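You operate a simulated robot arm through the tools that you are given. There is no shell and no other tool. Be economical: measure what you need, move in short steps, check, and stop when the job is done.

The job below is to be done with a simulated robot arm. You get a single attempt, and the scene is never put back.

TASK
Shut the lid of the red box. Take the tea flask and put it on top of the black rubber anvil pad. Close the right marking drawer. Put the black hook weight in the green parts bin on the big table top. Put the black bench visor on the shelf under the cream bench. Fetch the duct tape and set it in the inside of the bench carton. Take the orange book from the third shelf from the bottom of the grey shelving and leave it on the second shelf from the bottom of the grey shelving. Lift the white pad box lid open. The order is free. Set down upright: tea flask.

It is judged by the outcome, as a careful person would: the job done as asked, and still so three seconds after it is handed in. It fails if anything else is knocked over, pushed out of place, dropped, spilled or broken. Lids that push on must go on centred and level and be pressed home; caps that screw on are set level and turned clockwise until they are tight.

THE ROBOT
A 6-joint arm with a fingered hand on a trunk, on a base that drives. Base frame: it is fixed to the floor where the robot stands at the start and does not move with it; the origin is under the middle of the robot, x ahead of it, y to its left, z up; the surface under the hand at the start is at about z = 80. Units: cm, rad, N and s.
With the tool pointing down near the work surface it reaches from about 30 to 74 cm from the robot's upright axis, wherever it stands. Its first joint turns from -2.897 to 2.897 rad. Places, roughly: black bench visor (16x6x3 cm) [-400, 370, 80]; black hook weight (5x4x16 cm) [-540, -360, 70]; book [-625, 375, 125]; duct tape (12x12x5 cm) [-640, 380, 70]; inside of the bench carton [-440, 380, 80]; lid of the red box [50, 0, 90]; parts bin (13x19x9 cm) [-260, -90, 80]; right marking drawer [-430, -340, 60]; rubber anvil pad (11x16x4 cm) [-250, -120, 80]; second shelf of the grey shelving [-610, 390, 70]; shelf under the cream bench [-370, 390, 30]; tea flask (7x7x21 cm) [-250, -200, 90]; white pad box lid [-320, 370, 90]. Payload 4 kg.
The TCP is the grasp point between the finger pads, 2.6 cm short of the fingertips. In the tool frame z runs along the fingers and y along their closing line. Largest opening 14.8 cm; the body of the gripper starts 7.3 cm behind the TCP. The gripper is a hand of 3 fingers: y runs from the thumb to the fingers, the wrist lies at [0, 0, -23.9] in the tool frame.
Orientation is that of the tool frame in the base frame, as a unit quaternion [x, y, z, w]. With the fingers straight down and closing along the base's y, the tool's x points along the base's -x, its y along +y and its z along -z.

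THE INTERFACE
- The arm moves only by the tool play_rows. Its argument "rows" is a list of rows, each a list of 2 entries, a list of its own where there are three numbers: the shift along the tool's x, y, z in cm, then the turn, a rotation vector about the tool's x, y, z in rad. In form: [[[x, y, z], [ax, ay, az]], ...]. A call has 1 to 20 rows; each row is the pose to reach, as a shift and turn from the pose commanded when the call began, along the tool's axes at that moment. A row lasts 0.2 s, in which the tool goes at most 5 cm and 0.15 rad; a call with a longer step from one row to the next is refused whole. Where a pose cannot be reached the arm comes as near as it can. A force on the tool above 40 N (or 10 N above the force at the start of the call, whichever is more), or a blocked arm, ends the call early, and 0.2 s more pass. In this call time passes only in rows, and 0.2 s behind the last. It gives the time, the measured TCP pose, the force on the tool (base axes), the opening and the grip force at its end, in the units of the frame above (readings bear some noise), with the torque about the TCP (base axes, N m) and any sound that the robot's microphone picked up.
- Cameras (640 x 400 px; columns grow to the right, rows downward): "scene" is now at [2, 11.94, 143.07]; the picture's right is [-0.45, -0.89, 0.00], its down [-0.52, 0.26, -0.81] and it looks along [0.72, -0.36, -0.59] (base axes); focal length 275 px, centre (320, 200). "wrist" rides on the gripper at [6.8, -3.9, -9] in the tool frame; the picture's right is [0.50, 0.87, 0.00], its down [-0.66, 0.38, -0.65] and it looks along [-0.57, 0.33, 0.76] (tool axes); focal length 222 px, centre (320, 200). There is no depth. A picture from a camera that has moved, and an enlarged one, comes with that camera's place and axes in the base frame and with its lens.
- capture(camera): a new picture of that camera. The clock stands still meanwhile.
- raise_lower(by): slides the trunk up (or, below 0, down) by that many cm; the arm and the scene camera ride with it, the base frame stays. It gives what a move gives, with no picture.
- drive_base(legs): drives the robot by 1 to 6 legs, each [ahead, left, turn to the left] in cm, cm and rad, along the robot's own axes; the way and the turn of a leg run together, so that a leg with both is an arc; at most 150 cm and 3.142 rad a leg. The arm and the cameras ride along, it lands a little off, and it stops where it bumps. It gives what a move gives.
- move_fingers(finger1, finger2, thumb_bend): sets how far each is bent, from 0 (flat) to 1 (curled in); at 0.3 the hand is open as for a grip, at 0.7 the pads meet at the TCP. One left out holds its place. A second passes; each finger stops where it meets its share of the squeeze, and holds until it gets a number again. It is the only way to open and close the hand. It gives what a move gives, with no picture; readings hold the bend of each and the force on the fingers (four entries, about 0 where the hand has none), thumb and palm.
- pan_tilt(pan, tilt): turns the head with the scene camera to pan (to the left, within 2.705 rad either way) and tilt (down, from -0.506 to 1.204), counted from straight ahead of the robot. It gives what a move gives.
- inspect(camera, box): a new picture of the part [left, top, right, bottom] of that camera's present view, enlarged. The clock stands still meanwhile.
- close_job(): hands the job in; it is judged then, once.

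Go step by step. Nothing tells you exact positions but the pictures and the camera data: compare them with the known pose of the tool, close in by small moves and look again before you grip or let go. The budget is 196 turns and 174 pictures, counting those below and the enlarged ones. Unless the task says otherwise, let go and move clear before handing in.

The tools are called after "Request:" as a command line: name --argument value ..., lists and objects as JSON in quotes. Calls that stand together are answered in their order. play_rows: Moves the arm, as the interface text tells. Its arguments: {"type":"object","properties":{"rows":{"type":"array"}},"required":["rows"]} The other tools are called the same way: raise_lower (by) slides the trunk up or down; move_fingers (finger1, finger2, thumb_bend) moves the fingers one by one; drive_base (legs) drives the base; pan_tilt (pan, tilt) turns the head that bears the scene camera; capture (camera) takes a picture; inspect (camera, box) takes an enlarged picture of a part of a camera's view; close_job () hands the job in.

At the start:

```text
time_s: 0.0
eef_pos: [48.9, -3.92, 111.11]
orientation: [0.0, 1.0, 0.0, 0.0]
wrist_force: [0.1, 0.3, 0.4]
moment: [-0.04, -0.01, 0.01]
gripper_width: 14.78
gripper_force: 0.0
shape: jaw
bend: [0.3, 0.3, 0.3]
finger forces: [0.1, 0.0, 0.0, 0.0, 0.1, 0.1]
trunk travel left (down, up): [-37.5, 21.5]
robot x, y, heading: [0.16, 0.18, 0.002]
head pan, tilt: [-0.468, 0.625]
```

scene: 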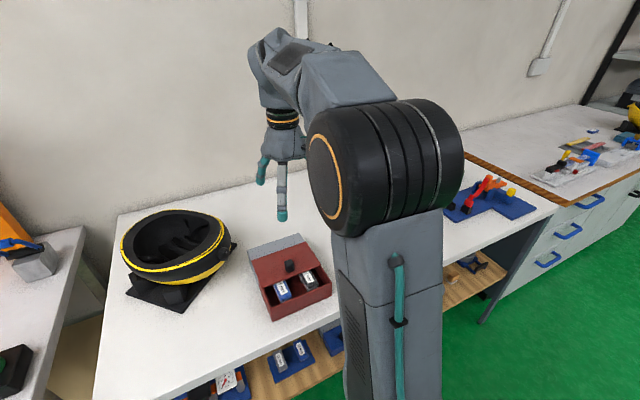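
wrist: 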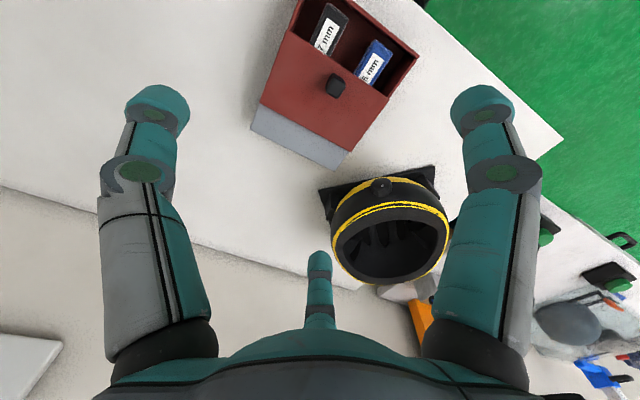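

I see the red box on the table in front with what looks like a sliding lid with a black knob; I need a closer look before touching it.

Request:
inspect --camera "scene" --box '[220, 210, 360, 330]'

Request:
inspect --camera "wrist" --box '[220, 0, 460, 180]'

```text
3.33 times, centred on (290, 270) of scene
camera zoom: at [2.0, 11.94, 143.07], right [-0.45, -0.89, 0.0], down [-0.52, 0.26, -0.81], along [0.72, -0.36, -0.59], focal length 916 px, centre (420, -33)
```

zoom: 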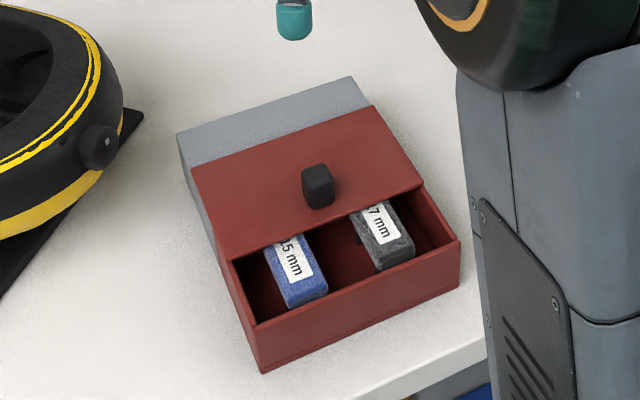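

```text
2.22 times, centred on (340, 90) of wrist
camera zoom: at [42.19, -7.87, 120.28], right [-0.5, 0.87, 0.0], down [0.66, 0.38, 0.65], along [0.57, 0.33, -0.76], focal length 494 px, centre (276, 444)
```

zoom: 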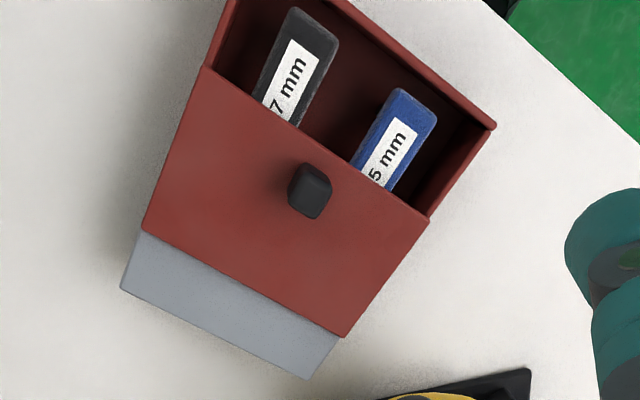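

The red box has a lid slid open by about 5.5 cm (lid front at x≈45.5, box front at x≈39.7), with the knob near (47.9, -2.2, 88). I'll close the fingers and come down behind the knob so I can push it toward the robot.

Request:
move_fingers --finger1 0.7 --finger2 0.7 --thumb_bend 0.7

Request:
play_rows --rows '[[[-2, 0.8, 2], [0, 0, 0]], [[-5, 1.7, 4], [0, 0, 0]], [[-5.5, 1.7, 8], [0, 0, 0]], [[-5.5, 1.7, 12], [0, 0, 0]], [[-5.5, 1.7, 16], [0, 0, 0]], [[-5.5, 1.7, 17], [0, 0, 0]]]'

Request:
capture --camera "wrist"

Request:
capture --camera "scene"

```text
time_s: 1.0
eef_pos: [48.9, -3.96, 111.17]
orientation: [0.0, 1.0, 0.0, 0.0]
wrist_force: [-0.5, 0.9, 0.0]
moment: [-0.02, -0.02, -0.01]
gripper_width: 0.0
gripper_force: 0.1
shape: fingers
bend: [0.69, 0.69, 0.7]
finger forces: [0.0, 0.0, 0.0, 0.1, 0.0, 0.0]
trunk travel left (down, up): [-37.5, 21.5]
robot x, y, heading: [-0.24, -0.01, 0.004]
head pan, tilt: [-0.468, 0.625]
```

```text
time_s: 2.4
eef_pos: [54.07, -2.43, 94.12]
orientation: [0.0, 1.0, 0.0, 0.001]
wrist_force: [-0.1, 0.6, 0.9]
moment: [-0.02, 0.02, 0.0]
gripper_width: 0.0
gripper_force: 0.1
shape: fingers
bend: [0.69, 0.69, 0.7]
finger forces: [0.1, 0.1, 0.1, 0.0, 0.0, 0.0]
trunk travel left (down, up): [-37.5, 21.5]
robot x, y, heading: [-0.3, -0.33, -0.004]
head pan, tilt: [-0.468, 0.625]
```

```text
169 pictures are left
camera wrist: at [47.49, -6.28, 103.26], right [-0.5, 0.87, 0.0], down [0.66, 0.38, 0.65], along [0.57, 0.33, -0.76], focal length 222 px, centre (320, 200)
```

wrist: 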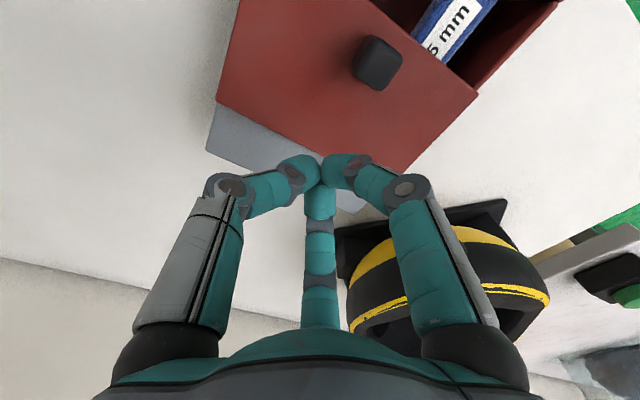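

```text
168 pictures are left
camera scene: at [2.02, 11.94, 143.07], right [-0.45, -0.89, 0.0], down [-0.52, 0.26, -0.81], along [0.72, -0.36, -0.59], focal length 275 px, centre (320, 200)
```

scene: 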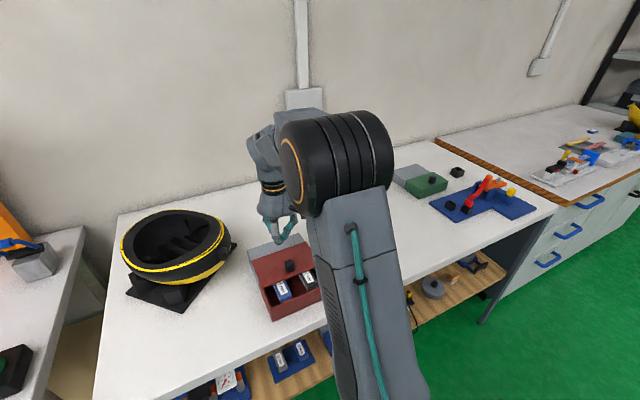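

The closed fingertips meet at the TCP, and the knob is at about (47.7, -2.0). I'll go lower and check.

Request:
play_rows --rows '[[[0, 0.3, 2.5], [0, 0, 0]], [[0, 0.3, 4.5], [0, 0, 0]], [[0, 0.3, 5.2], [0, 0, 0]]]'

Request:
inspect --camera "scene" --box '[220, 210, 360, 330]'

Request:
capture --camera "wrist"

```text
time_s: 3.2
eef_pos: [54.35, -1.99, 88.95]
orientation: [0.001, 1.0, 0.0, 0.001]
wrist_force: [0.4, 0.5, 1.7]
moment: [-0.02, -0.02, -0.02]
gripper_width: 0.01
gripper_force: 1.2
shape: fingers
bend: [0.7, 0.7, 0.7]
finger forces: [1.3, 1.1, 0.0, 0.0, 0.0, 0.1]
trunk travel left (down, up): [-37.5, 21.5]
robot x, y, heading: [-0.34, -0.06, 0.003]
head pan, tilt: [-0.468, 0.625]
```

```text
3.33 times, centred on (290, 270) of scene
camera zoom: at [1.99, 11.94, 143.08], right [-0.45, -0.89, 0.0], down [-0.52, 0.26, -0.81], along [0.72, -0.36, -0.59], focal length 916 px, centre (420, -33)
```

zoom: 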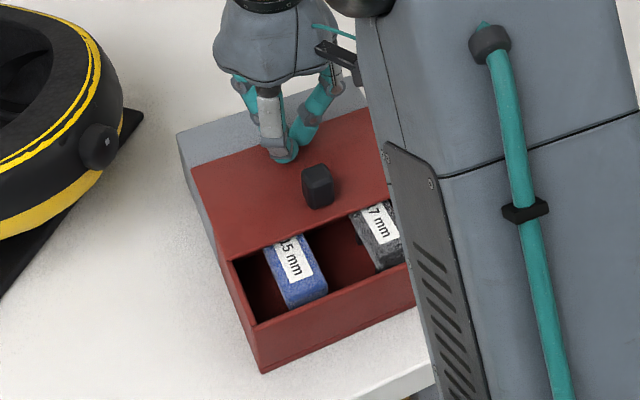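

```text
166 pictures are left
camera wrist: at [47.6, -5.92, 98.11], right [-0.5, 0.87, 0.0], down [0.66, 0.38, 0.65], along [0.57, 0.33, -0.76], focal length 222 px, centre (320, 200)
```

wrist: 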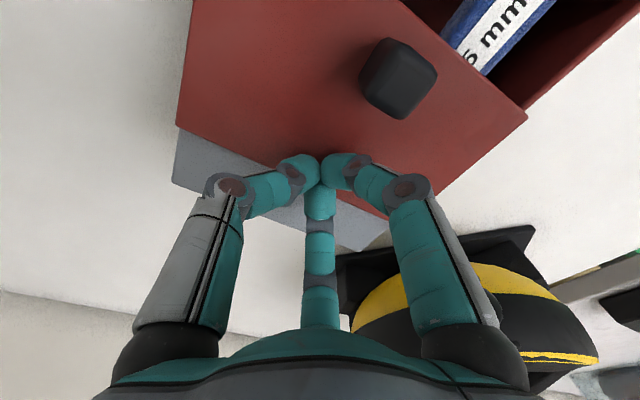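

Tips lightly touch the lid at z≈89. I'll lift a few millimetres and push toward −x.

Request:
play_rows --rows '[[[0.5, 0, -0.5], [0, 0, 0]], [[2, 0, -0.5], [0, 0, 0]], [[3.5, 0, -0.5], [0, 0, 0]], [[4.5, 0, -0.5], [0, 0, 0]], [[5.5, 0, -0.5], [0, 0, 0]], [[6.5, 0, -0.5], [0, 0, 0]], [[7.5, 0, -0.5], [0, 0, 0]], [[8.5, 0, -0.5], [0, 0, 0]]]'

Request:
inspect --camera "scene" --box '[220, 210, 360, 330]'

Request:
capture --camera "wrist"

```text
time_s: 5.0
eef_pos: [45.87, -1.96, 89.44]
orientation: [0.0, 1.0, 0.0, 0.0]
wrist_force: [1.1, 0.7, 0.7]
moment: [0.01, 0.04, -0.03]
gripper_width: 0.0
gripper_force: 1.0
shape: fingers
bend: [0.7, 0.69, 0.7]
finger forces: [1.6, 0.0, 0.0, 0.0, 0.0, 0.1]
trunk travel left (down, up): [-37.5, 21.5]
robot x, y, heading: [0.24, 0.03, 0.001]
head pan, tilt: [-0.468, 0.625]
```

```text
3.33 times, centred on (290, 270) of scene
camera zoom: at [2.02, 11.95, 143.07], right [-0.45, -0.89, 0.0], down [-0.52, 0.26, -0.81], along [0.72, -0.37, -0.59], focal length 916 px, centre (420, -33)
```

zoom: 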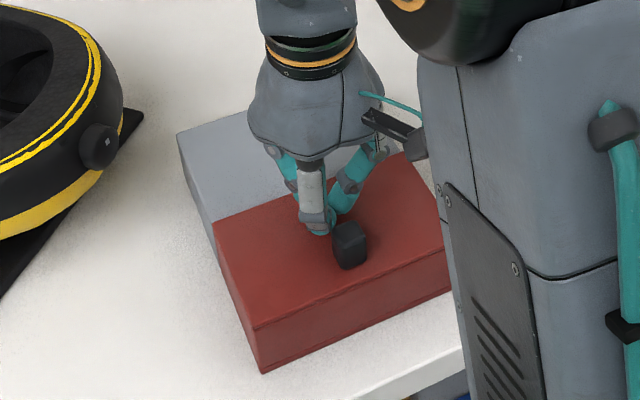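

```text
164 pictures are left
camera wrist: at [39.19, -5.92, 98.64], right [-0.5, 0.87, 0.0], down [0.66, 0.38, 0.65], along [0.57, 0.33, -0.76], focal length 222 px, centre (320, 200)
```

wrist: 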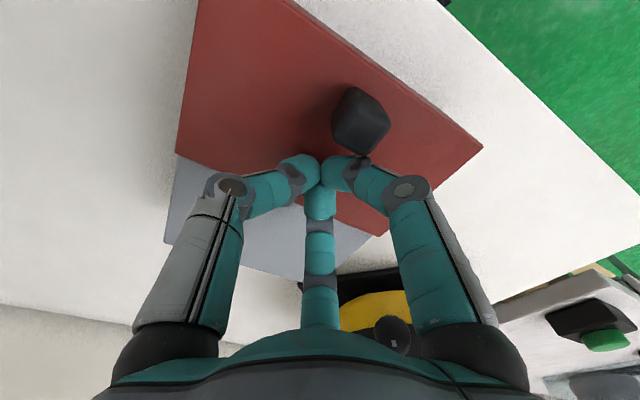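

The lid is almost home; I'll nudge it 0.4 cm at a time and check the force.

Request:
play_rows --rows '[[[0.2, 0, 0], [0, 0, 0]], [[0.4, 0, 0], [0, 0, 0]]]'

Request:
inspect --camera "scene" --box '[250, 240, 340, 330]'

Request:
inspect --camera "wrist" --box '[280, 0, 520, 180]'

```text
time_s: 5.6
eef_pos: [45.65, -1.98, 89.58]
orientation: [0.0, 1.0, -0.001, 0.0]
wrist_force: [4.0, 1.6, 0.5]
moment: [0.03, -0.03, -0.05]
gripper_width: 0.0
gripper_force: 1.7
shape: fingers
bend: [0.7, 0.69, 0.7]
finger forces: [3.6, 0.0, 0.0, 0.0, 0.1, 0.0]
trunk travel left (down, up): [-37.5, 21.5]
robot x, y, heading: [-0.02, -0.32, 0.001]
head pan, tilt: [-0.468, 0.625]
```

```text
4.44 times, centred on (295, 285) of scene
camera zoom: at [2.05, 11.95, 143.07], right [-0.45, -0.89, 0.0], down [-0.52, 0.26, -0.81], along [0.72, -0.37, -0.59], focal length 1222 px, centre (431, -178)
```

zoom: 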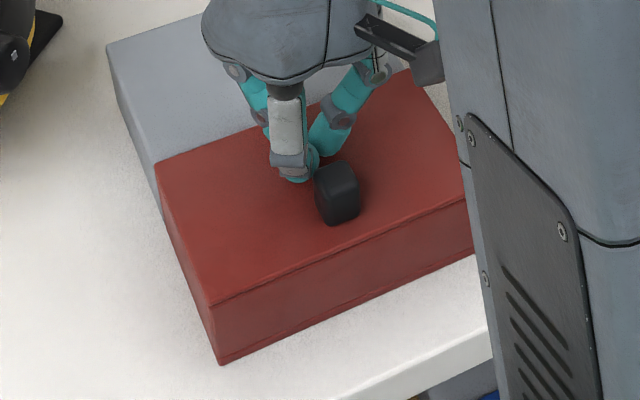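

```text
2.22 times, centred on (400, 90) of wrist
camera zoom: at [38.93, -5.86, 98.64], right [-0.5, 0.87, 0.0], down [0.66, 0.38, 0.65], along [0.57, 0.33, -0.76], focal length 494 px, centre (142, 444)
```

zoom: 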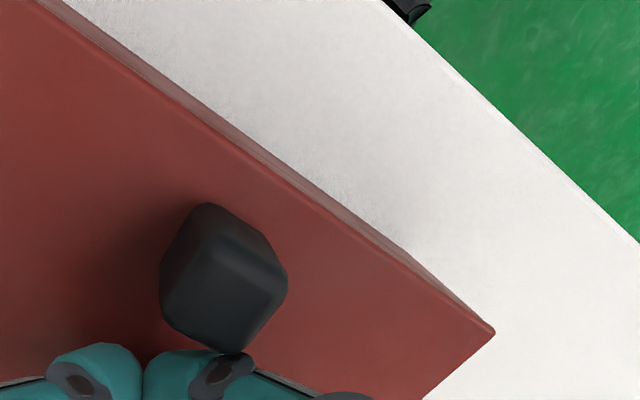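

The force went up, so the lid seems to be at its stop. One more small push to confirm.

Request:
play_rows --rows '[[[0.3, 0, 0], [0, 0, 0]], [[0.5, 0, 0], [0, 0, 0]]]'

Request:
inspect --camera "scene" --box '[250, 240, 340, 330]'

```text
time_s: 6.2
eef_pos: [45.04, -1.91, 89.44]
orientation: [0.0, 1.0, 0.0, 0.0]
wrist_force: [6.8, 2.4, 0.7]
moment: [-0.02, 0.05, -0.15]
gripper_width: 0.03
gripper_force: 2.3
shape: fingers
bend: [0.7, 0.69, 0.7]
finger forces: [5.5, 0.1, 0.0, 0.0, 0.0, 0.1]
trunk travel left (down, up): [-37.5, 21.5]
robot x, y, heading: [0.21, 0.27, -0.0]
head pan, tilt: [-0.468, 0.625]
```

```text
4.44 times, centred on (295, 285) of scene
camera zoom: at [2.07, 11.97, 143.07], right [-0.45, -0.89, 0.0], down [-0.52, 0.26, -0.81], along [0.72, -0.37, -0.59], focal length 1222 px, centre (431, -178)
```

zoom: 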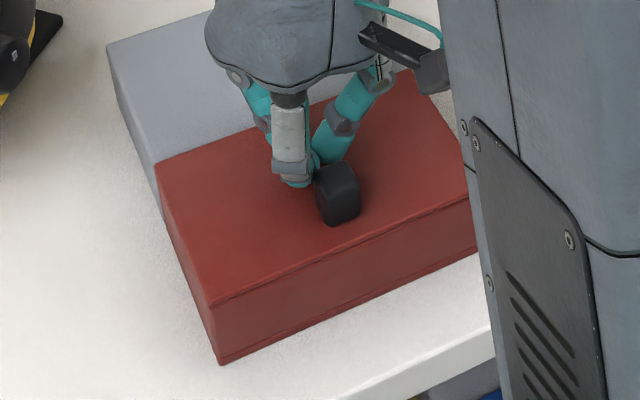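

The lid is shut (force rises and nothing moves any more). I'll back off, go up, and survey the room.

Request:
play_rows --rows '[[[-1, 0, -0.5], [0, 0, 0]], [[-1, 0, -4], [0, 0, 0]], [[0, 0, -9], [0, 0, 0]], [[2, 0, -14], [0, 0, 0]], [[4, 0, -19], [0, 0, 0]], [[6, 0, -24], [0, 0, 0]]]'

Request:
pan_tilt --pan 2.6 --tilt 0.25

Request:
capture --camera "scene"

Request:
pan_tilt --pan -2.6 --tilt 0.25

Request:
capture --camera "scene"

```text
refused: row 3 steps farther than a row can; nothing moved
```

```text
time_s: 8.8
eef_pos: [45.12, -2.0, 89.35]
orientation: [-0.001, 1.0, 0.0, 0.0]
wrist_force: [6.0, 3.2, 1.3]
moment: [0.01, 0.03, -0.09]
gripper_width: 0.0
gripper_force: 2.7
shape: fingers
bend: [0.7, 0.69, 0.7]
finger forces: [5.4, 0.0, 0.1, 0.0, 0.1, 0.0]
trunk travel left (down, up): [-37.5, 21.5]
robot x, y, heading: [0.04, 0.1, -0.001]
head pan, tilt: [2.601, 0.25]
```

```text
160 pictures are left
camera scene: at [-13.76, 20.73, 146.51], right [0.52, 0.86, 0.0], down [0.21, -0.13, -0.97], along [-0.83, 0.5, -0.25], focal length 275 px, centre (320, 200)
```

scene: 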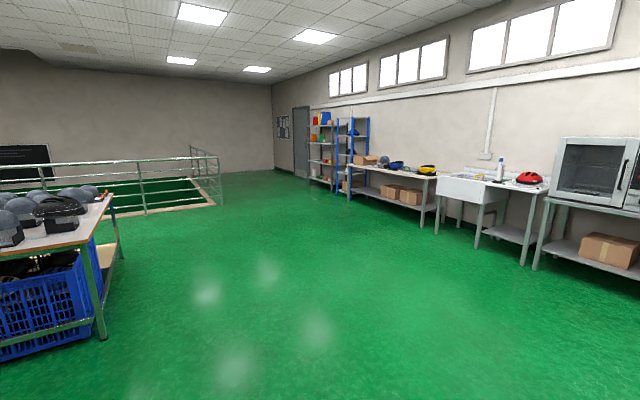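

```text
time_s: 12.9
eef_pos: [45.18, -1.96, 89.53]
orientation: [0.001, 1.0, 0.0, 0.0]
wrist_force: [5.9, 2.9, 0.2]
moment: [0.01, 0.0, -0.11]
gripper_width: 0.03
gripper_force: 2.8
shape: fingers
bend: [0.7, 0.69, 0.7]
finger forces: [5.4, 0.0, 0.0, 0.0, 0.0, 0.1]
trunk travel left (down, up): [-37.5, 21.5]
robot x, y, heading: [0.19, -0.31, -0.002]
head pan, tilt: [-2.601, 0.25]
```

```text
159 pictures are left
camera scene: at [-13.76, 11.1, 146.52], right [-0.52, 0.86, 0.0], down [0.21, 0.13, -0.97], along [-0.83, -0.5, -0.25], focal length 275 px, centre (320, 200)
```

scene: 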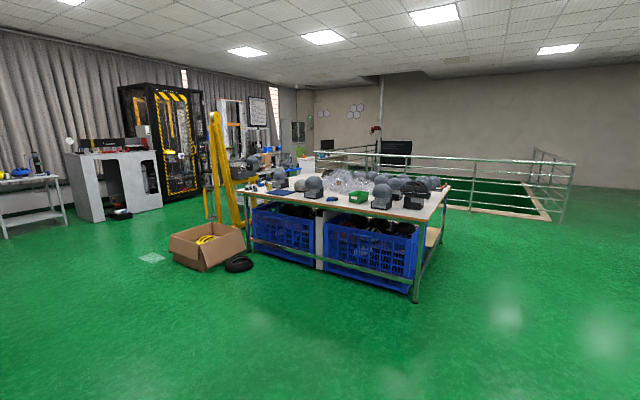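

The big table lies about 2.3 m behind the robot, with a carton on the floor near the flask end. I'll raise the arm clear, back away, turn round and take a look.

Request:
play_rows --rows '[[[-1, 0, -0.5], [0, 0, 0]], [[-1, 0, -4], [0, 0, 0]], [[0, 0, -8], [0, 0, 0]], [[1, 0, -12], [0, 0, 0]], [[2, 0, -16], [0, 0, 0]], [[3, 0, -20], [0, 0, 0]], [[4, 0, -24], [0, 0, 0]]]'

Request:
drive_base --legs '[[-70, 0, 0], [0, 0, 3.14]]'

Request:
pan_tilt --pan 0.6 --tilt 0.35

Request:
capture --camera "scene"

```text
time_s: 14.5
eef_pos: [40.75, -2.0, 113.38]
orientation: [0.0, 1.0, 0.0, 0.0]
wrist_force: [0.0, -0.6, -0.7]
moment: [0.0, 0.02, 0.03]
gripper_width: 0.0
gripper_force: 0.1
shape: fingers
bend: [0.7, 0.69, 0.7]
finger forces: [0.0, 0.0, 0.0, 0.1, 0.1, 0.0]
trunk travel left (down, up): [-37.5, 21.5]
robot x, y, heading: [-0.19, 0.13, 0.0]
head pan, tilt: [-2.601, 0.25]
```

```text
time_s: 25.6
eef_pos: [-111.26, 5.52, 113.43]
orientation: [0.999, -0.042, 0.0, 0.0]
wrist_force: [0.2, -0.8, 0.5]
moment: [0.0, 0.02, -0.02]
gripper_width: 0.0
gripper_force: 0.0
shape: fingers
bend: [0.7, 0.69, 0.7]
finger forces: [0.1, 0.1, 0.1, 0.0, 0.1, 0.0]
trunk travel left (down, up): [-37.5, 21.5]
robot x, y, heading: [-70.79, -0.11, 3.065]
head pan, tilt: [-2.601, 0.25]
```

```text
time_s: 28.3
eef_pos: [-111.21, 5.53, 113.39]
orientation: [0.999, -0.042, 0.001, 0.0]
wrist_force: [-0.6, 0.1, -0.7]
moment: [-0.01, -0.03, 0.04]
gripper_width: 0.03
gripper_force: 0.1
shape: fingers
bend: [0.7, 0.69, 0.7]
finger forces: [0.0, 0.1, 0.0, 0.0, 0.0, 0.0]
trunk travel left (down, up): [-37.5, 21.5]
robot x, y, heading: [-70.75, -0.07, 3.06]
head pan, tilt: [0.6, 0.351]
```

```text
158 pictures are left
camera scene: at [-73.98, -21.38, 145.57], right [-0.49, 0.87, 0.0], down [0.3, 0.17, -0.94], along [-0.82, -0.46, -0.34], focal length 275 px, centre (320, 200)
```

scene: 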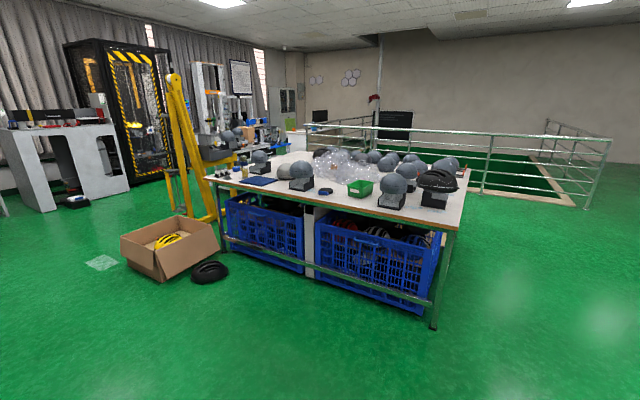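

I see the table with helmet heads; bin green at right. Let me enlarge before driving closer.

Request:
inspect --camera "scene" --box '[190, 130, 430, 260]'

```text
2.67 times, centred on (310, 195) of scene
camera zoom: at [-73.98, -21.38, 145.57], right [-0.49, 0.87, 0.0], down [0.3, 0.17, -0.94], along [-0.82, -0.46, -0.34], focal length 733 px, centre (347, 213)
```

zoom: 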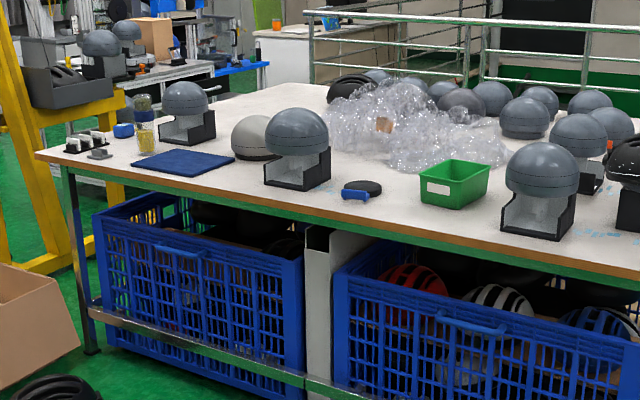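

The tea flask is the tall glass one at the table's left end, and the anvil pad is the dark block left of the green bin. I'll drive near the table between them, keeping away from the carton and the helmet on the floor.

Request:
drive_base --legs '[[0, 0, 0.08], [48, 75, 0], [47, 75, 0]]'

Request:
pan_tilt --pan 0.35 --tilt 0.6

Request:
capture --camera "scene"

Request:
capture --camera "wrist"

```text
time_s: 37.8
eef_pos: [-209.13, -147.72, 113.41]
orientation: [1.0, -0.002, 0.001, 0.0]
wrist_force: [-0.6, 0.3, -0.6]
moment: [0.0, -0.01, -0.01]
gripper_width: 0.0
gripper_force: 0.1
shape: fingers
bend: [0.7, 0.69, 0.7]
finger forces: [0.0, 0.1, 0.0, 0.0, 0.0, 0.1]
trunk travel left (down, up): [-37.5, 21.5]
robot x, y, heading: [-168.42, -149.93, 3.132]
head pan, tilt: [0.6, 0.351]
```

```text
time_s: 38.6
eef_pos: [-209.3, -147.79, 113.38]
orientation: [1.0, -0.002, 0.001, 0.0]
wrist_force: [0.1, 0.7, 0.4]
moment: [0.01, 0.0, -0.02]
gripper_width: 0.0
gripper_force: 0.2
shape: fingers
bend: [0.7, 0.69, 0.7]
finger forces: [0.0, 0.1, 0.1, 0.0, 0.0, 0.1]
trunk travel left (down, up): [-37.5, 21.5]
robot x, y, heading: [-168.52, -149.98, 3.135]
head pan, tilt: [0.351, 0.6]
```

```text
156 pictures are left
camera scene: at [-170.61, -169.36, 143.3], right [-0.34, 0.94, 0.0], down [0.53, 0.19, -0.83], along [-0.78, -0.28, -0.56], focal length 275 px, centre (320, 200)
```

scene: 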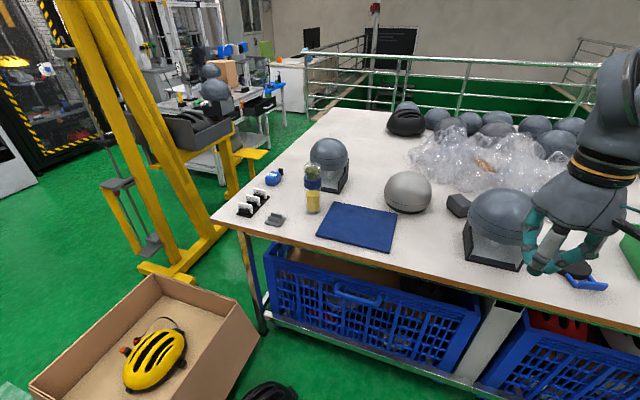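

```text
155 pictures are left
camera wrist: at [-202.35, -143.85, 122.57], right [0.5, -0.87, 0.0], down [-0.66, -0.37, 0.65], along [-0.57, -0.32, -0.76], focal length 222 px, centre (320, 200)
```

wrist: 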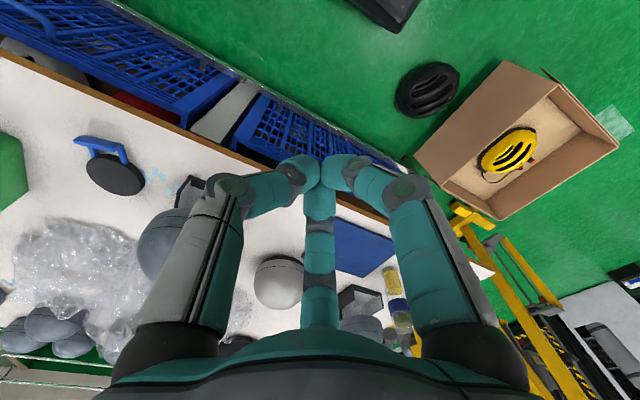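

Now I'll enlarge the area of the flask and of the candidate pad.

Request:
inspect --camera "scene" --box '[220, 130, 400, 260]'

Request:
inspect --camera "wrist" --box '[0, 100, 220, 260]'

Request:
inspect --camera "scene" --box '[430, 170, 640, 320]'

```text
3.08 times, centred on (310, 195) of scene
camera zoom: at [-170.61, -169.36, 143.3], right [-0.34, 0.94, 0.0], down [0.53, 0.19, -0.83], along [-0.78, -0.28, -0.56], focal length 846 px, centre (351, 215)
```

zoom: 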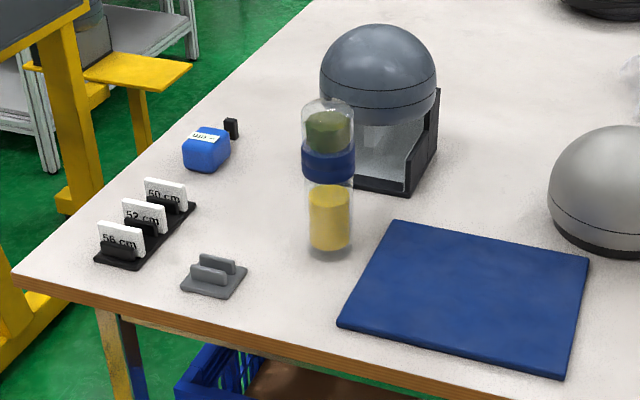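

```text
2.50 times, centred on (110, 180) of wrist
camera zoom: at [-202.35, -143.85, 122.57], right [0.5, -0.87, 0.0], down [-0.66, -0.37, 0.65], along [-0.57, -0.32, -0.76], focal length 555 px, centre (845, 250)
```

zoom: 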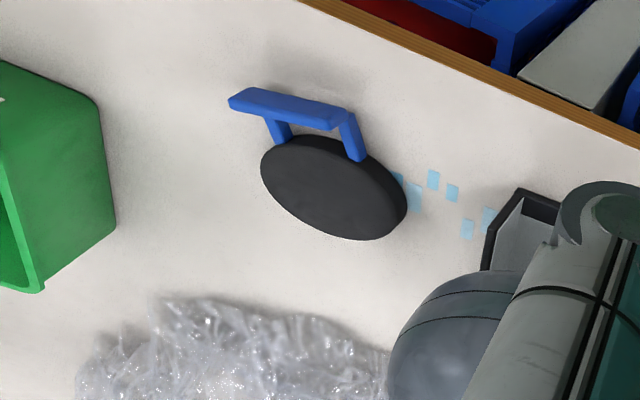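

```text
2.67 times, centred on (535, 245) of scene
camera zoom: at [-170.61, -169.36, 143.3], right [-0.34, 0.94, 0.0], down [0.53, 0.19, -0.83], along [-0.78, -0.28, -0.56], focal length 733 px, centre (-253, 80)
```

zoom: 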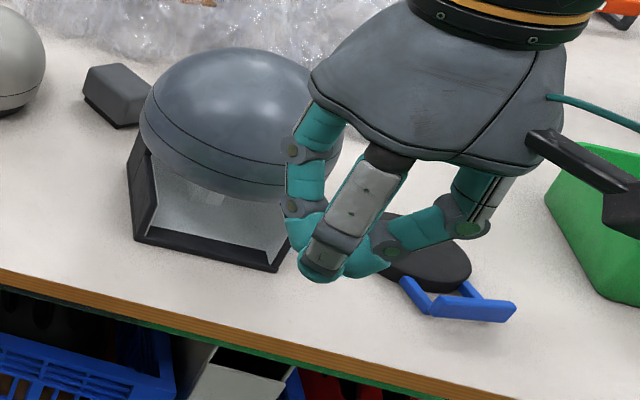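

The flask stands at about (−252, −201), 21 cm tall, with a helmet stand close behind; the pad is a black disc with a blue handle, centred at about (−248, −119). I'll raise the trunk, move closer to the table, and then rotate the hand so that the thumb is on the near side.

Request:
raise_lower --by 10

Request:
drive_base --legs '[[25, 12, 0]]'

Request:
move_fingers --finger1 0.38 --finger2 0.38 --thumb_bend 0.38

Request:
play_rows --rows '[[[0, 0, 0], [0, 0, 0.15]], [[0, 0, 0], [0, 0, 0.3]], [[0, 2, 0], [0, 0, 0.45]], [[0, 5, 0], [0, 0, 0.6]], [[0, 9, 0], [0, 0, 0.75]], [[0, 13, 0], [0, 0, 0.9]], [[0, 17, 0], [0, 0, 1.05]], [[0, 21, 0], [0, 0, 1.2]], [[0, 25, 0], [0, 0, 1.3]], [[0, 29, 0], [0, 0, 1.4]]]'

Request:
capture --camera "scene"

Request:
capture --camera "wrist"

```text
time_s: 39.9
eef_pos: [-209.2, -147.78, 123.43]
orientation: [1.0, -0.003, 0.0, 0.0]
wrist_force: [0.1, -0.8, 0.0]
moment: [-0.02, 0.01, -0.01]
gripper_width: 0.0
gripper_force: 0.1
shape: fingers
bend: [0.7, 0.69, 0.7]
finger forces: [0.0, 0.0, 0.0, 0.1, 0.0, 0.0]
trunk travel left (down, up): [-47.5, 11.5]
robot x, y, heading: [-168.23, -150.22, 3.135]
head pan, tilt: [0.351, 0.6]
```

```text
time_s: 41.9
eef_pos: [-234.7, -160.43, 123.35]
orientation: [1.0, 0.004, 0.0, 0.0]
wrist_force: [0.4, 0.4, -0.2]
moment: [0.02, 0.0, -0.02]
gripper_width: 0.0
gripper_force: 0.0
shape: fingers
bend: [0.7, 0.69, 0.7]
finger forces: [0.0, 0.0, 0.0, 0.1, 0.0, 0.0]
trunk travel left (down, up): [-47.5, 11.5]
robot x, y, heading: [-194.33, -162.05, -3.137]
head pan, tilt: [0.351, 0.6]
```

```text
time_s: 42.9
eef_pos: [-234.65, -160.42, 123.5]
orientation: [1.0, 0.004, 0.0, 0.0]
wrist_force: [-0.1, 0.7, -0.5]
moment: [-0.01, 0.0, 0.02]
gripper_width: 10.11
gripper_force: 0.0
shape: fingers
bend: [0.38, 0.38, 0.38]
finger forces: [0.1, 0.0, 0.1, 0.1, 0.1, 0.0]
trunk travel left (down, up): [-47.5, 11.5]
robot x, y, heading: [-193.92, -162.01, -3.132]
head pan, tilt: [0.351, 0.6]
```

```text
time_s: 45.0
eef_pos: [-234.42, -189.68, 123.38]
orientation: [0.767, -0.642, 0.0, 0.0]
wrist_force: [-0.1, 0.0, -0.6]
moment: [-0.02, -0.02, 0.01]
gripper_width: 10.11
gripper_force: 0.1
shape: fingers
bend: [0.38, 0.38, 0.38]
finger forces: [0.1, 0.1, 0.0, 0.0, 0.1, 0.0]
trunk travel left (down, up): [-47.5, 11.5]
robot x, y, heading: [-193.9, -162.01, -3.134]
head pan, tilt: [0.351, 0.6]
```

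```text
151 pictures are left
camera scene: at [-195.77, -181.6, 153.29], right [-0.35, 0.94, 0.0], down [0.53, 0.2, -0.82], along [-0.77, -0.29, -0.57], focal length 275 px, centre (320, 200)
```

scene: 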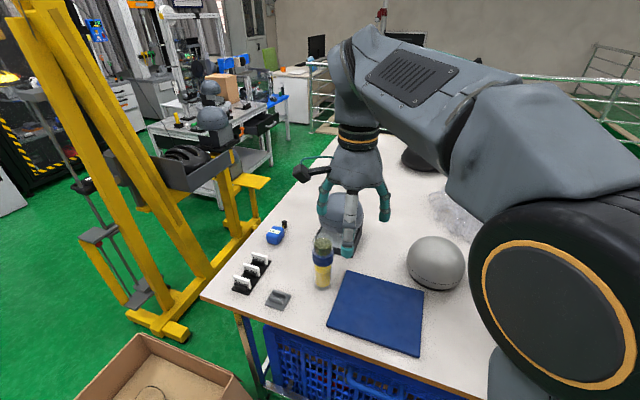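

```text
150 pictures are left
camera wrist: at [-229.22, -195.62, 132.48], right [-0.76, -0.64, 0.0], down [-0.49, 0.58, 0.65], along [-0.42, 0.5, -0.76], focal length 222 px, centre (320, 200)
```

wrist: 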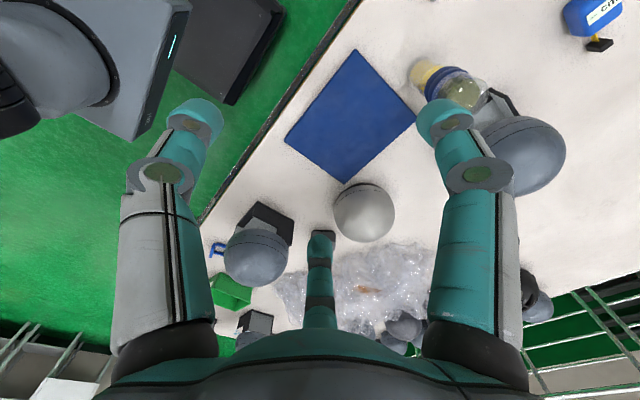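

The flask axis is at about (−250.5, −201.5). I'll move over it while staying high.

Request:
play_rows --rows '[[[2, 4, 0], [0, 0, 0]], [[4, 8, 0], [0, 0, 0]], [[6, 12, 0], [0, 0, 0]], [[8, 16, 0], [0, 0, 0]], [[8.8, 17.9, 2], [0, 0, 0]], [[8.8, 17.9, 6], [0, 0, 0]], [[8.8, 17.9, 9], [0, 0, 0]], [[8.8, 17.9, 12], [0, 0, 0]]]'

Request:
capture --camera "wrist"

Request:
inspect --camera "scene" --box '[220, 160, 420, 310]'

```text
time_s: 46.9
eef_pos: [-250.24, -201.35, 111.31]
orientation: [0.766, -0.643, 0.001, 0.003]
wrist_force: [0.8, 0.1, -0.9]
moment: [-0.01, 0.03, 0.0]
gripper_width: 10.19
gripper_force: 0.1
shape: fingers
bend: [0.38, 0.38, 0.38]
finger forces: [0.0, 0.1, 0.0, 0.0, 0.1, 0.1]
out of reach, approached as far as the arm can: row 3, 4, 5, 6, 7, 8
trunk travel left (down, up): [-47.5, 11.5]
robot x, y, heading: [-193.78, -162.04, -3.135]
head pan, tilt: [0.351, 0.6]
```

```text
149 pictures are left
camera wrist: at [-245.17, -207.2, 120.51], right [-0.77, -0.64, 0.01], down [-0.48, 0.58, 0.65], along [-0.42, 0.49, -0.76], focal length 222 px, centre (320, 200)
```

wrist: 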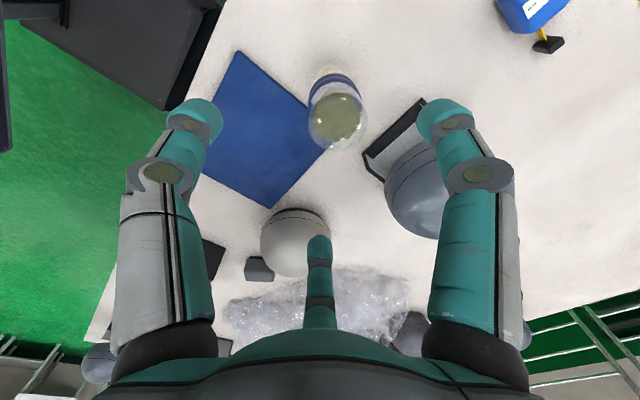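

```text
2.67 times, centred on (320, 235) of scene
camera zoom: at [-195.72, -181.53, 153.3], right [-0.35, 0.94, 0.0], down [0.53, 0.2, -0.83], along [-0.77, -0.29, -0.56], focal length 733 px, centre (320, 107)
```

zoom: 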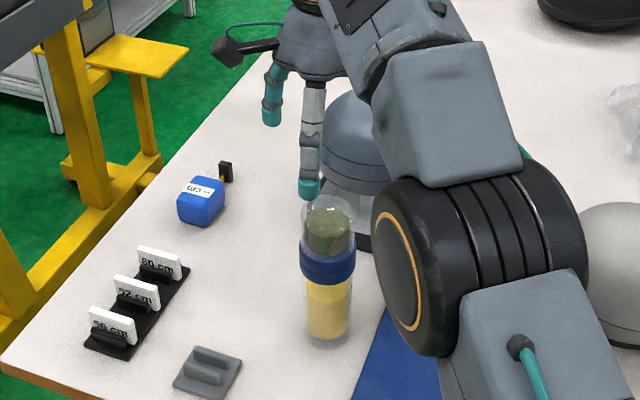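

The flask is nearly centred under the hand. I'll shift ~1 cm and descend to just above gripping height, then look.

Request:
play_rows --rows '[[[0, 1, 2], [0, 0, 0]], [[0, 1, 5], [0, 0, 0]], [[0, 1, 8], [0, 0, 0]], [[0, 1, 10], [0, 0, 0]]]'

Request:
capture --camera "wrist"

Request:
inspect --camera "scene" --box '[220, 160, 420, 310]'

```text
time_s: 47.9
eef_pos: [-251.18, -201.67, 101.24]
orientation: [0.766, -0.642, 0.0, 0.0]
wrist_force: [0.8, 0.1, -0.2]
moment: [-0.03, -0.02, -0.03]
gripper_width: 10.17
gripper_force: 0.3
shape: fingers
bend: [0.38, 0.38, 0.38]
finger forces: [0.0, 0.0, 0.0, 0.0, 0.0, 0.0]
trunk travel left (down, up): [-47.5, 11.5]
robot x, y, heading: [-193.64, -162.01, -3.13]
head pan, tilt: [0.351, 0.6]
```

```text
147 pictures are left
camera wrist: at [-246.1, -207.59, 110.34], right [-0.76, -0.64, 0.0], down [-0.49, 0.58, 0.65], along [-0.42, 0.5, -0.76], focal length 222 px, centre (320, 200)
```

wrist: 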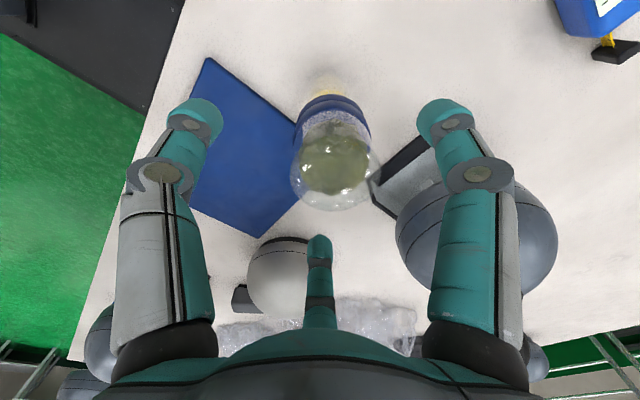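

```text
2.67 times, centred on (320, 235) of scene
camera zoom: at [-195.77, -181.59, 153.29], right [-0.35, 0.94, 0.0], down [0.53, 0.2, -0.82], along [-0.77, -0.29, -0.57], focal length 733 px, centre (320, 107)
```

zoom: 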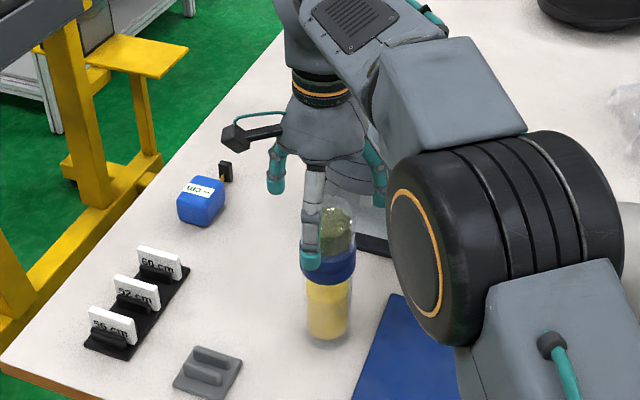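

The hand encloses the flask; I'll lower to z≈96 and check the centring again.

Request:
play_rows --rows '[[[0, 0, 2], [0, 0, 0]], [[0, 0, 4], [0, 0, 0]], [[0, 0, 5.2], [0, 0, 0]]]'

Request:
capture --camera "wrist"

Request:
inspect --camera "scene" --box '[260, 180, 380, 300]'

```text
time_s: 48.6
eef_pos: [-251.21, -201.62, 95.92]
orientation: [0.767, -0.641, 0.0, 0.001]
wrist_force: [-0.5, 0.1, 0.1]
moment: [-0.02, -0.01, -0.04]
gripper_width: 10.15
gripper_force: 0.1
shape: fingers
bend: [0.38, 0.38, 0.38]
finger forces: [0.0, 0.0, 0.0, 0.1, 0.0, 0.0]
trunk travel left (down, up): [-47.5, 11.5]
robot x, y, heading: [-193.56, -162.2, -3.135]
head pan, tilt: [0.351, 0.6]
```

```text
145 pictures are left
camera wrist: at [-246.1, -207.52, 105.19], right [-0.76, -0.65, 0.0], down [-0.49, 0.58, 0.65], along [-0.42, 0.5, -0.76], focal length 222 px, centre (320, 200)
```

wrist: 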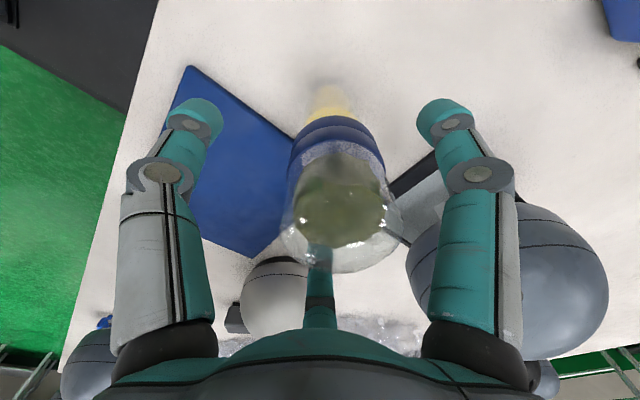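

```text
3.33 times, centred on (320, 240) of scene
camera zoom: at [-195.76, -181.58, 153.29], right [-0.35, 0.94, 0.0], down [0.53, 0.2, -0.83], along [-0.77, -0.29, -0.56], focal length 916 px, centre (320, 67)
```

zoom: 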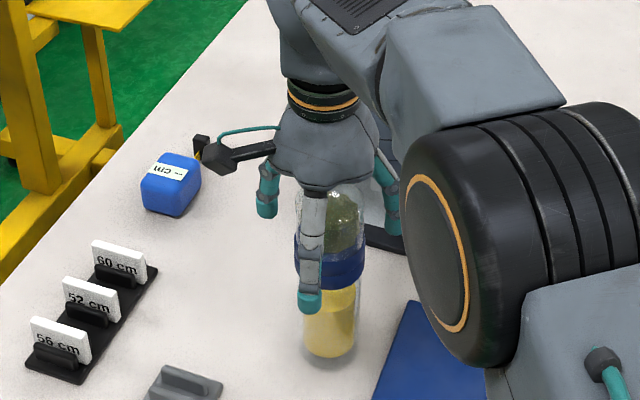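

The flask is ~1 cm further in −x; I'll shift, then close.

Request:
play_rows --rows '[[[0, 0.5, 0], [0, 0, 0]], [[0, 1, 0], [0, 0, 0]]]'

Request:
move_fingers --finger1 0.7 --finger2 0.7 --thumb_bend 0.7

Request:
capture --camera "wrist"

Request:
inspect --camera "scene" --box '[260, 180, 380, 300]'

```text
time_s: 49.2
eef_pos: [-252.23, -201.88, 96.01]
orientation: [0.767, -0.642, -0.001, 0.0]
wrist_force: [1.0, 0.2, 0.9]
moment: [-0.01, 0.02, 0.01]
gripper_width: 10.14
gripper_force: 0.0
shape: fingers
bend: [0.38, 0.38, 0.38]
finger forces: [0.1, 0.1, 0.1, 0.1, 0.0, 0.1]
trunk travel left (down, up): [-47.5, 11.5]
robot x, y, heading: [-193.54, -162.2, -3.135]
head pan, tilt: [0.351, 0.6]
```

```text
time_s: 50.2
eef_pos: [-252.24, -201.83, 96.07]
orientation: [0.766, -0.642, 0.0, -0.001]
wrist_force: [0.9, 0.0, 0.3]
moment: [0.02, -0.05, -0.02]
gripper_width: 4.38
gripper_force: 21.4
shape: fingers
bend: [0.54, 0.53, 0.6]
finger forces: [12.7, 13.4, 0.1, 0.0, 16.2, 0.0]
trunk travel left (down, up): [-47.5, 11.5]
robot x, y, heading: [-194.07, -162.24, -3.136]
head pan, tilt: [0.351, 0.6]
```

```text
143 pictures are left
camera wrist: at [-247.12, -207.75, 105.23], right [-0.76, -0.65, 0.0], down [-0.49, 0.58, 0.65], along [-0.42, 0.5, -0.76], focal length 222 px, centre (320, 200)
```

wrist: 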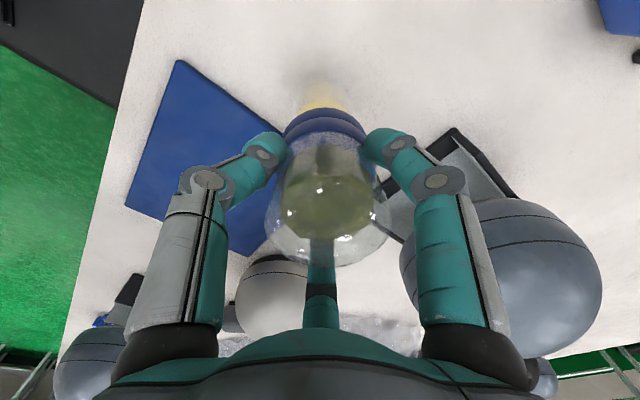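

```text
3.33 times, centred on (320, 240) of scene
camera zoom: at [-195.75, -181.57, 153.29], right [-0.35, 0.94, 0.0], down [0.53, 0.2, -0.83], along [-0.77, -0.29, -0.56], focal length 916 px, centre (320, 67)
```

zoom: 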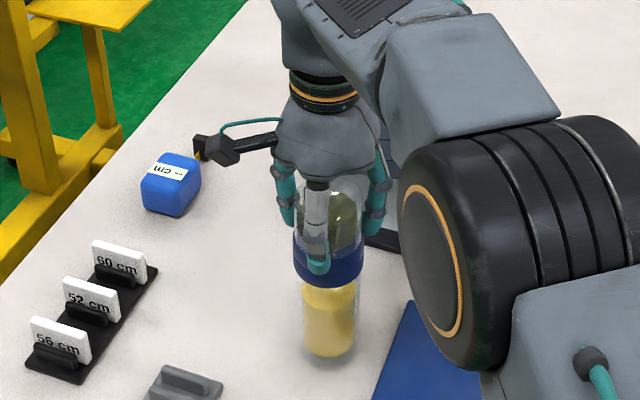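

Gripped firmly. I'll lift it straight up 10 cm, verify, and draw it in toward the robot off the table's edge.

Request:
play_rows --rows '[[[0, 0, -1], [0, 0, 0]], [[0, 0, -3], [0, 0, 0]], [[0, 0, -6], [0, 0, 0]], [[0, 0, -9], [0, 0, 0]], [[0, 0, -11], [0, 0, 0]], [[-0.5, -3.5, -12], [0, 0, 0]], [[-1, -7, -12], [0, 0, 0]], [[-1.5, -11, -12], [0, 0, 0]], [[-2, -15, -12], [0, 0, 0]], [[-2.5, -19, -12], [0, 0, 0]], [[-3, -23, -12], [0, 0, 0]], [[-3.5, -26, -12], [0, 0, 0]], [[-4, -29, -12], [0, 0, 0]], [[-4.5, -31, -12], [0, 0, 0]]]'

Request:
capture --camera "scene"

Request:
capture --camera "wrist"

```text
time_s: 53.2
eef_pos: [-222.44, -192.0, 108.26]
orientation: [0.767, -0.642, 0.0, -0.001]
wrist_force: [-0.2, 0.5, -4.8]
moment: [0.0, -0.06, 0.0]
gripper_width: 4.37
gripper_force: 20.2
shape: fingers
bend: [0.54, 0.53, 0.6]
finger forces: [12.3, 12.6, 0.0, 0.0, 15.1, 0.1]
trunk travel left (down, up): [-47.5, 11.5]
robot x, y, heading: [-193.83, -162.35, -3.134]
head pan, tilt: [0.351, 0.6]
```

```text
141 pictures are left
camera scene: at [-195.75, -181.58, 153.29], right [-0.35, 0.94, 0.0], down [0.53, 0.2, -0.83], along [-0.77, -0.29, -0.56], focal length 275 px, centre (320, 200)
```

scene: 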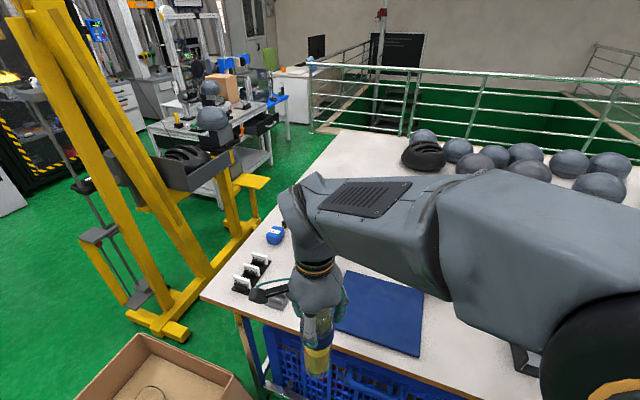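

```text
140 pictures are left
camera wrist: at [-217.37, -198.01, 117.48], right [-0.76, -0.64, 0.0], down [-0.49, 0.58, 0.65], along [-0.42, 0.5, -0.76], focal length 222 px, centre (320, 200)
```

wrist: 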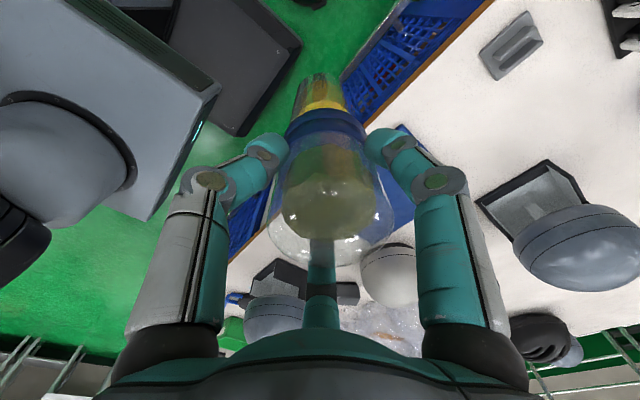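

Flask held upright. Now drive sideways toward the pad.

Request:
drive_base --legs '[[0, -55, 0]]'

Request:
pan_tilt --pan -0.1 --tilt 0.75

Request:
capture --camera "scene"

Request:
capture --camera "wrist"

```text
time_s: 56.4
eef_pos: [-222.95, -136.43, 108.33]
orientation: [0.758, -0.653, 0.0, 0.0]
wrist_force: [-0.4, -0.2, -5.3]
moment: [-0.02, -0.03, -0.01]
gripper_width: 4.4
gripper_force: 20.2
shape: fingers
bend: [0.54, 0.53, 0.6]
finger forces: [12.3, 12.7, 0.0, 0.0, 15.0, 0.0]
trunk travel left (down, up): [-47.5, 11.5]
robot x, y, heading: [-193.12, -107.29, 3.121]
head pan, tilt: [0.351, 0.6]
```

```text
time_s: 57.3
eef_pos: [-222.97, -136.48, 108.36]
orientation: [0.757, -0.653, 0.0, 0.0]
wrist_force: [0.3, 0.1, -5.0]
moment: [0.02, -0.01, 0.02]
gripper_width: 4.4
gripper_force: 19.5
shape: fingers
bend: [0.54, 0.53, 0.6]
finger forces: [12.3, 12.6, 0.1, 0.0, 15.1, 0.0]
trunk travel left (down, up): [-47.5, 11.5]
robot x, y, heading: [-193.45, -107.23, 3.122]
head pan, tilt: [-0.099, 0.75]
```

```text
139 pictures are left
camera scene: at [-195.77, -122.89, 152.0], right [0.12, 0.99, 0.0], down [0.68, -0.08, -0.73], along [-0.73, 0.09, -0.68], focal length 275 px, centre (320, 200)
```

scene: 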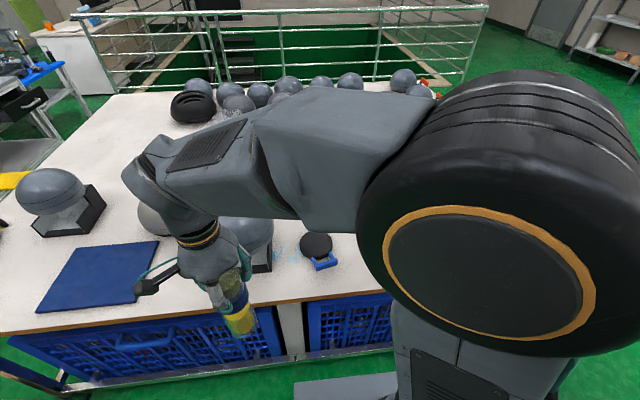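

```text
138 pictures are left
camera wrist: at [-218.05, -142.55, 117.46], right [-0.78, -0.62, 0.0], down [-0.47, 0.59, 0.65], along [-0.41, 0.51, -0.76], focal length 222 px, centre (320, 200)
```

wrist: 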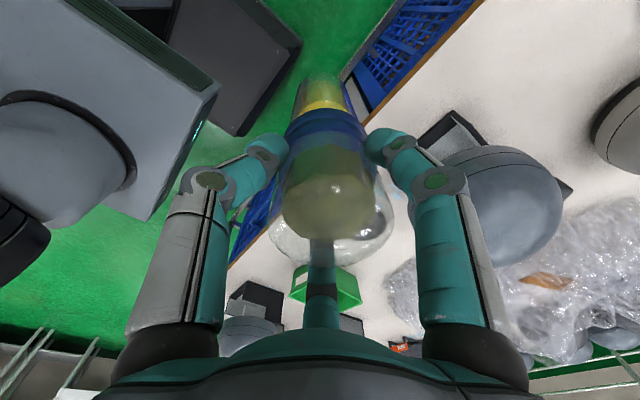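

I'll enlarge the pad for an accurate fix.

Request:
inspect --camera "scene" --box '[260, 200, 380, 290]'

```text
4.44 times, centred on (320, 245) of scene
camera zoom: at [-195.77, -122.89, 152.0], right [0.12, 0.99, 0.0], down [0.68, -0.08, -0.73], along [-0.73, 0.09, -0.68], focal length 1222 px, centre (320, 0)
```

zoom: 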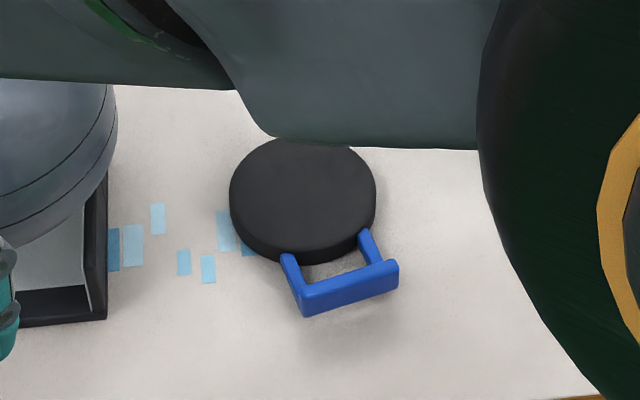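

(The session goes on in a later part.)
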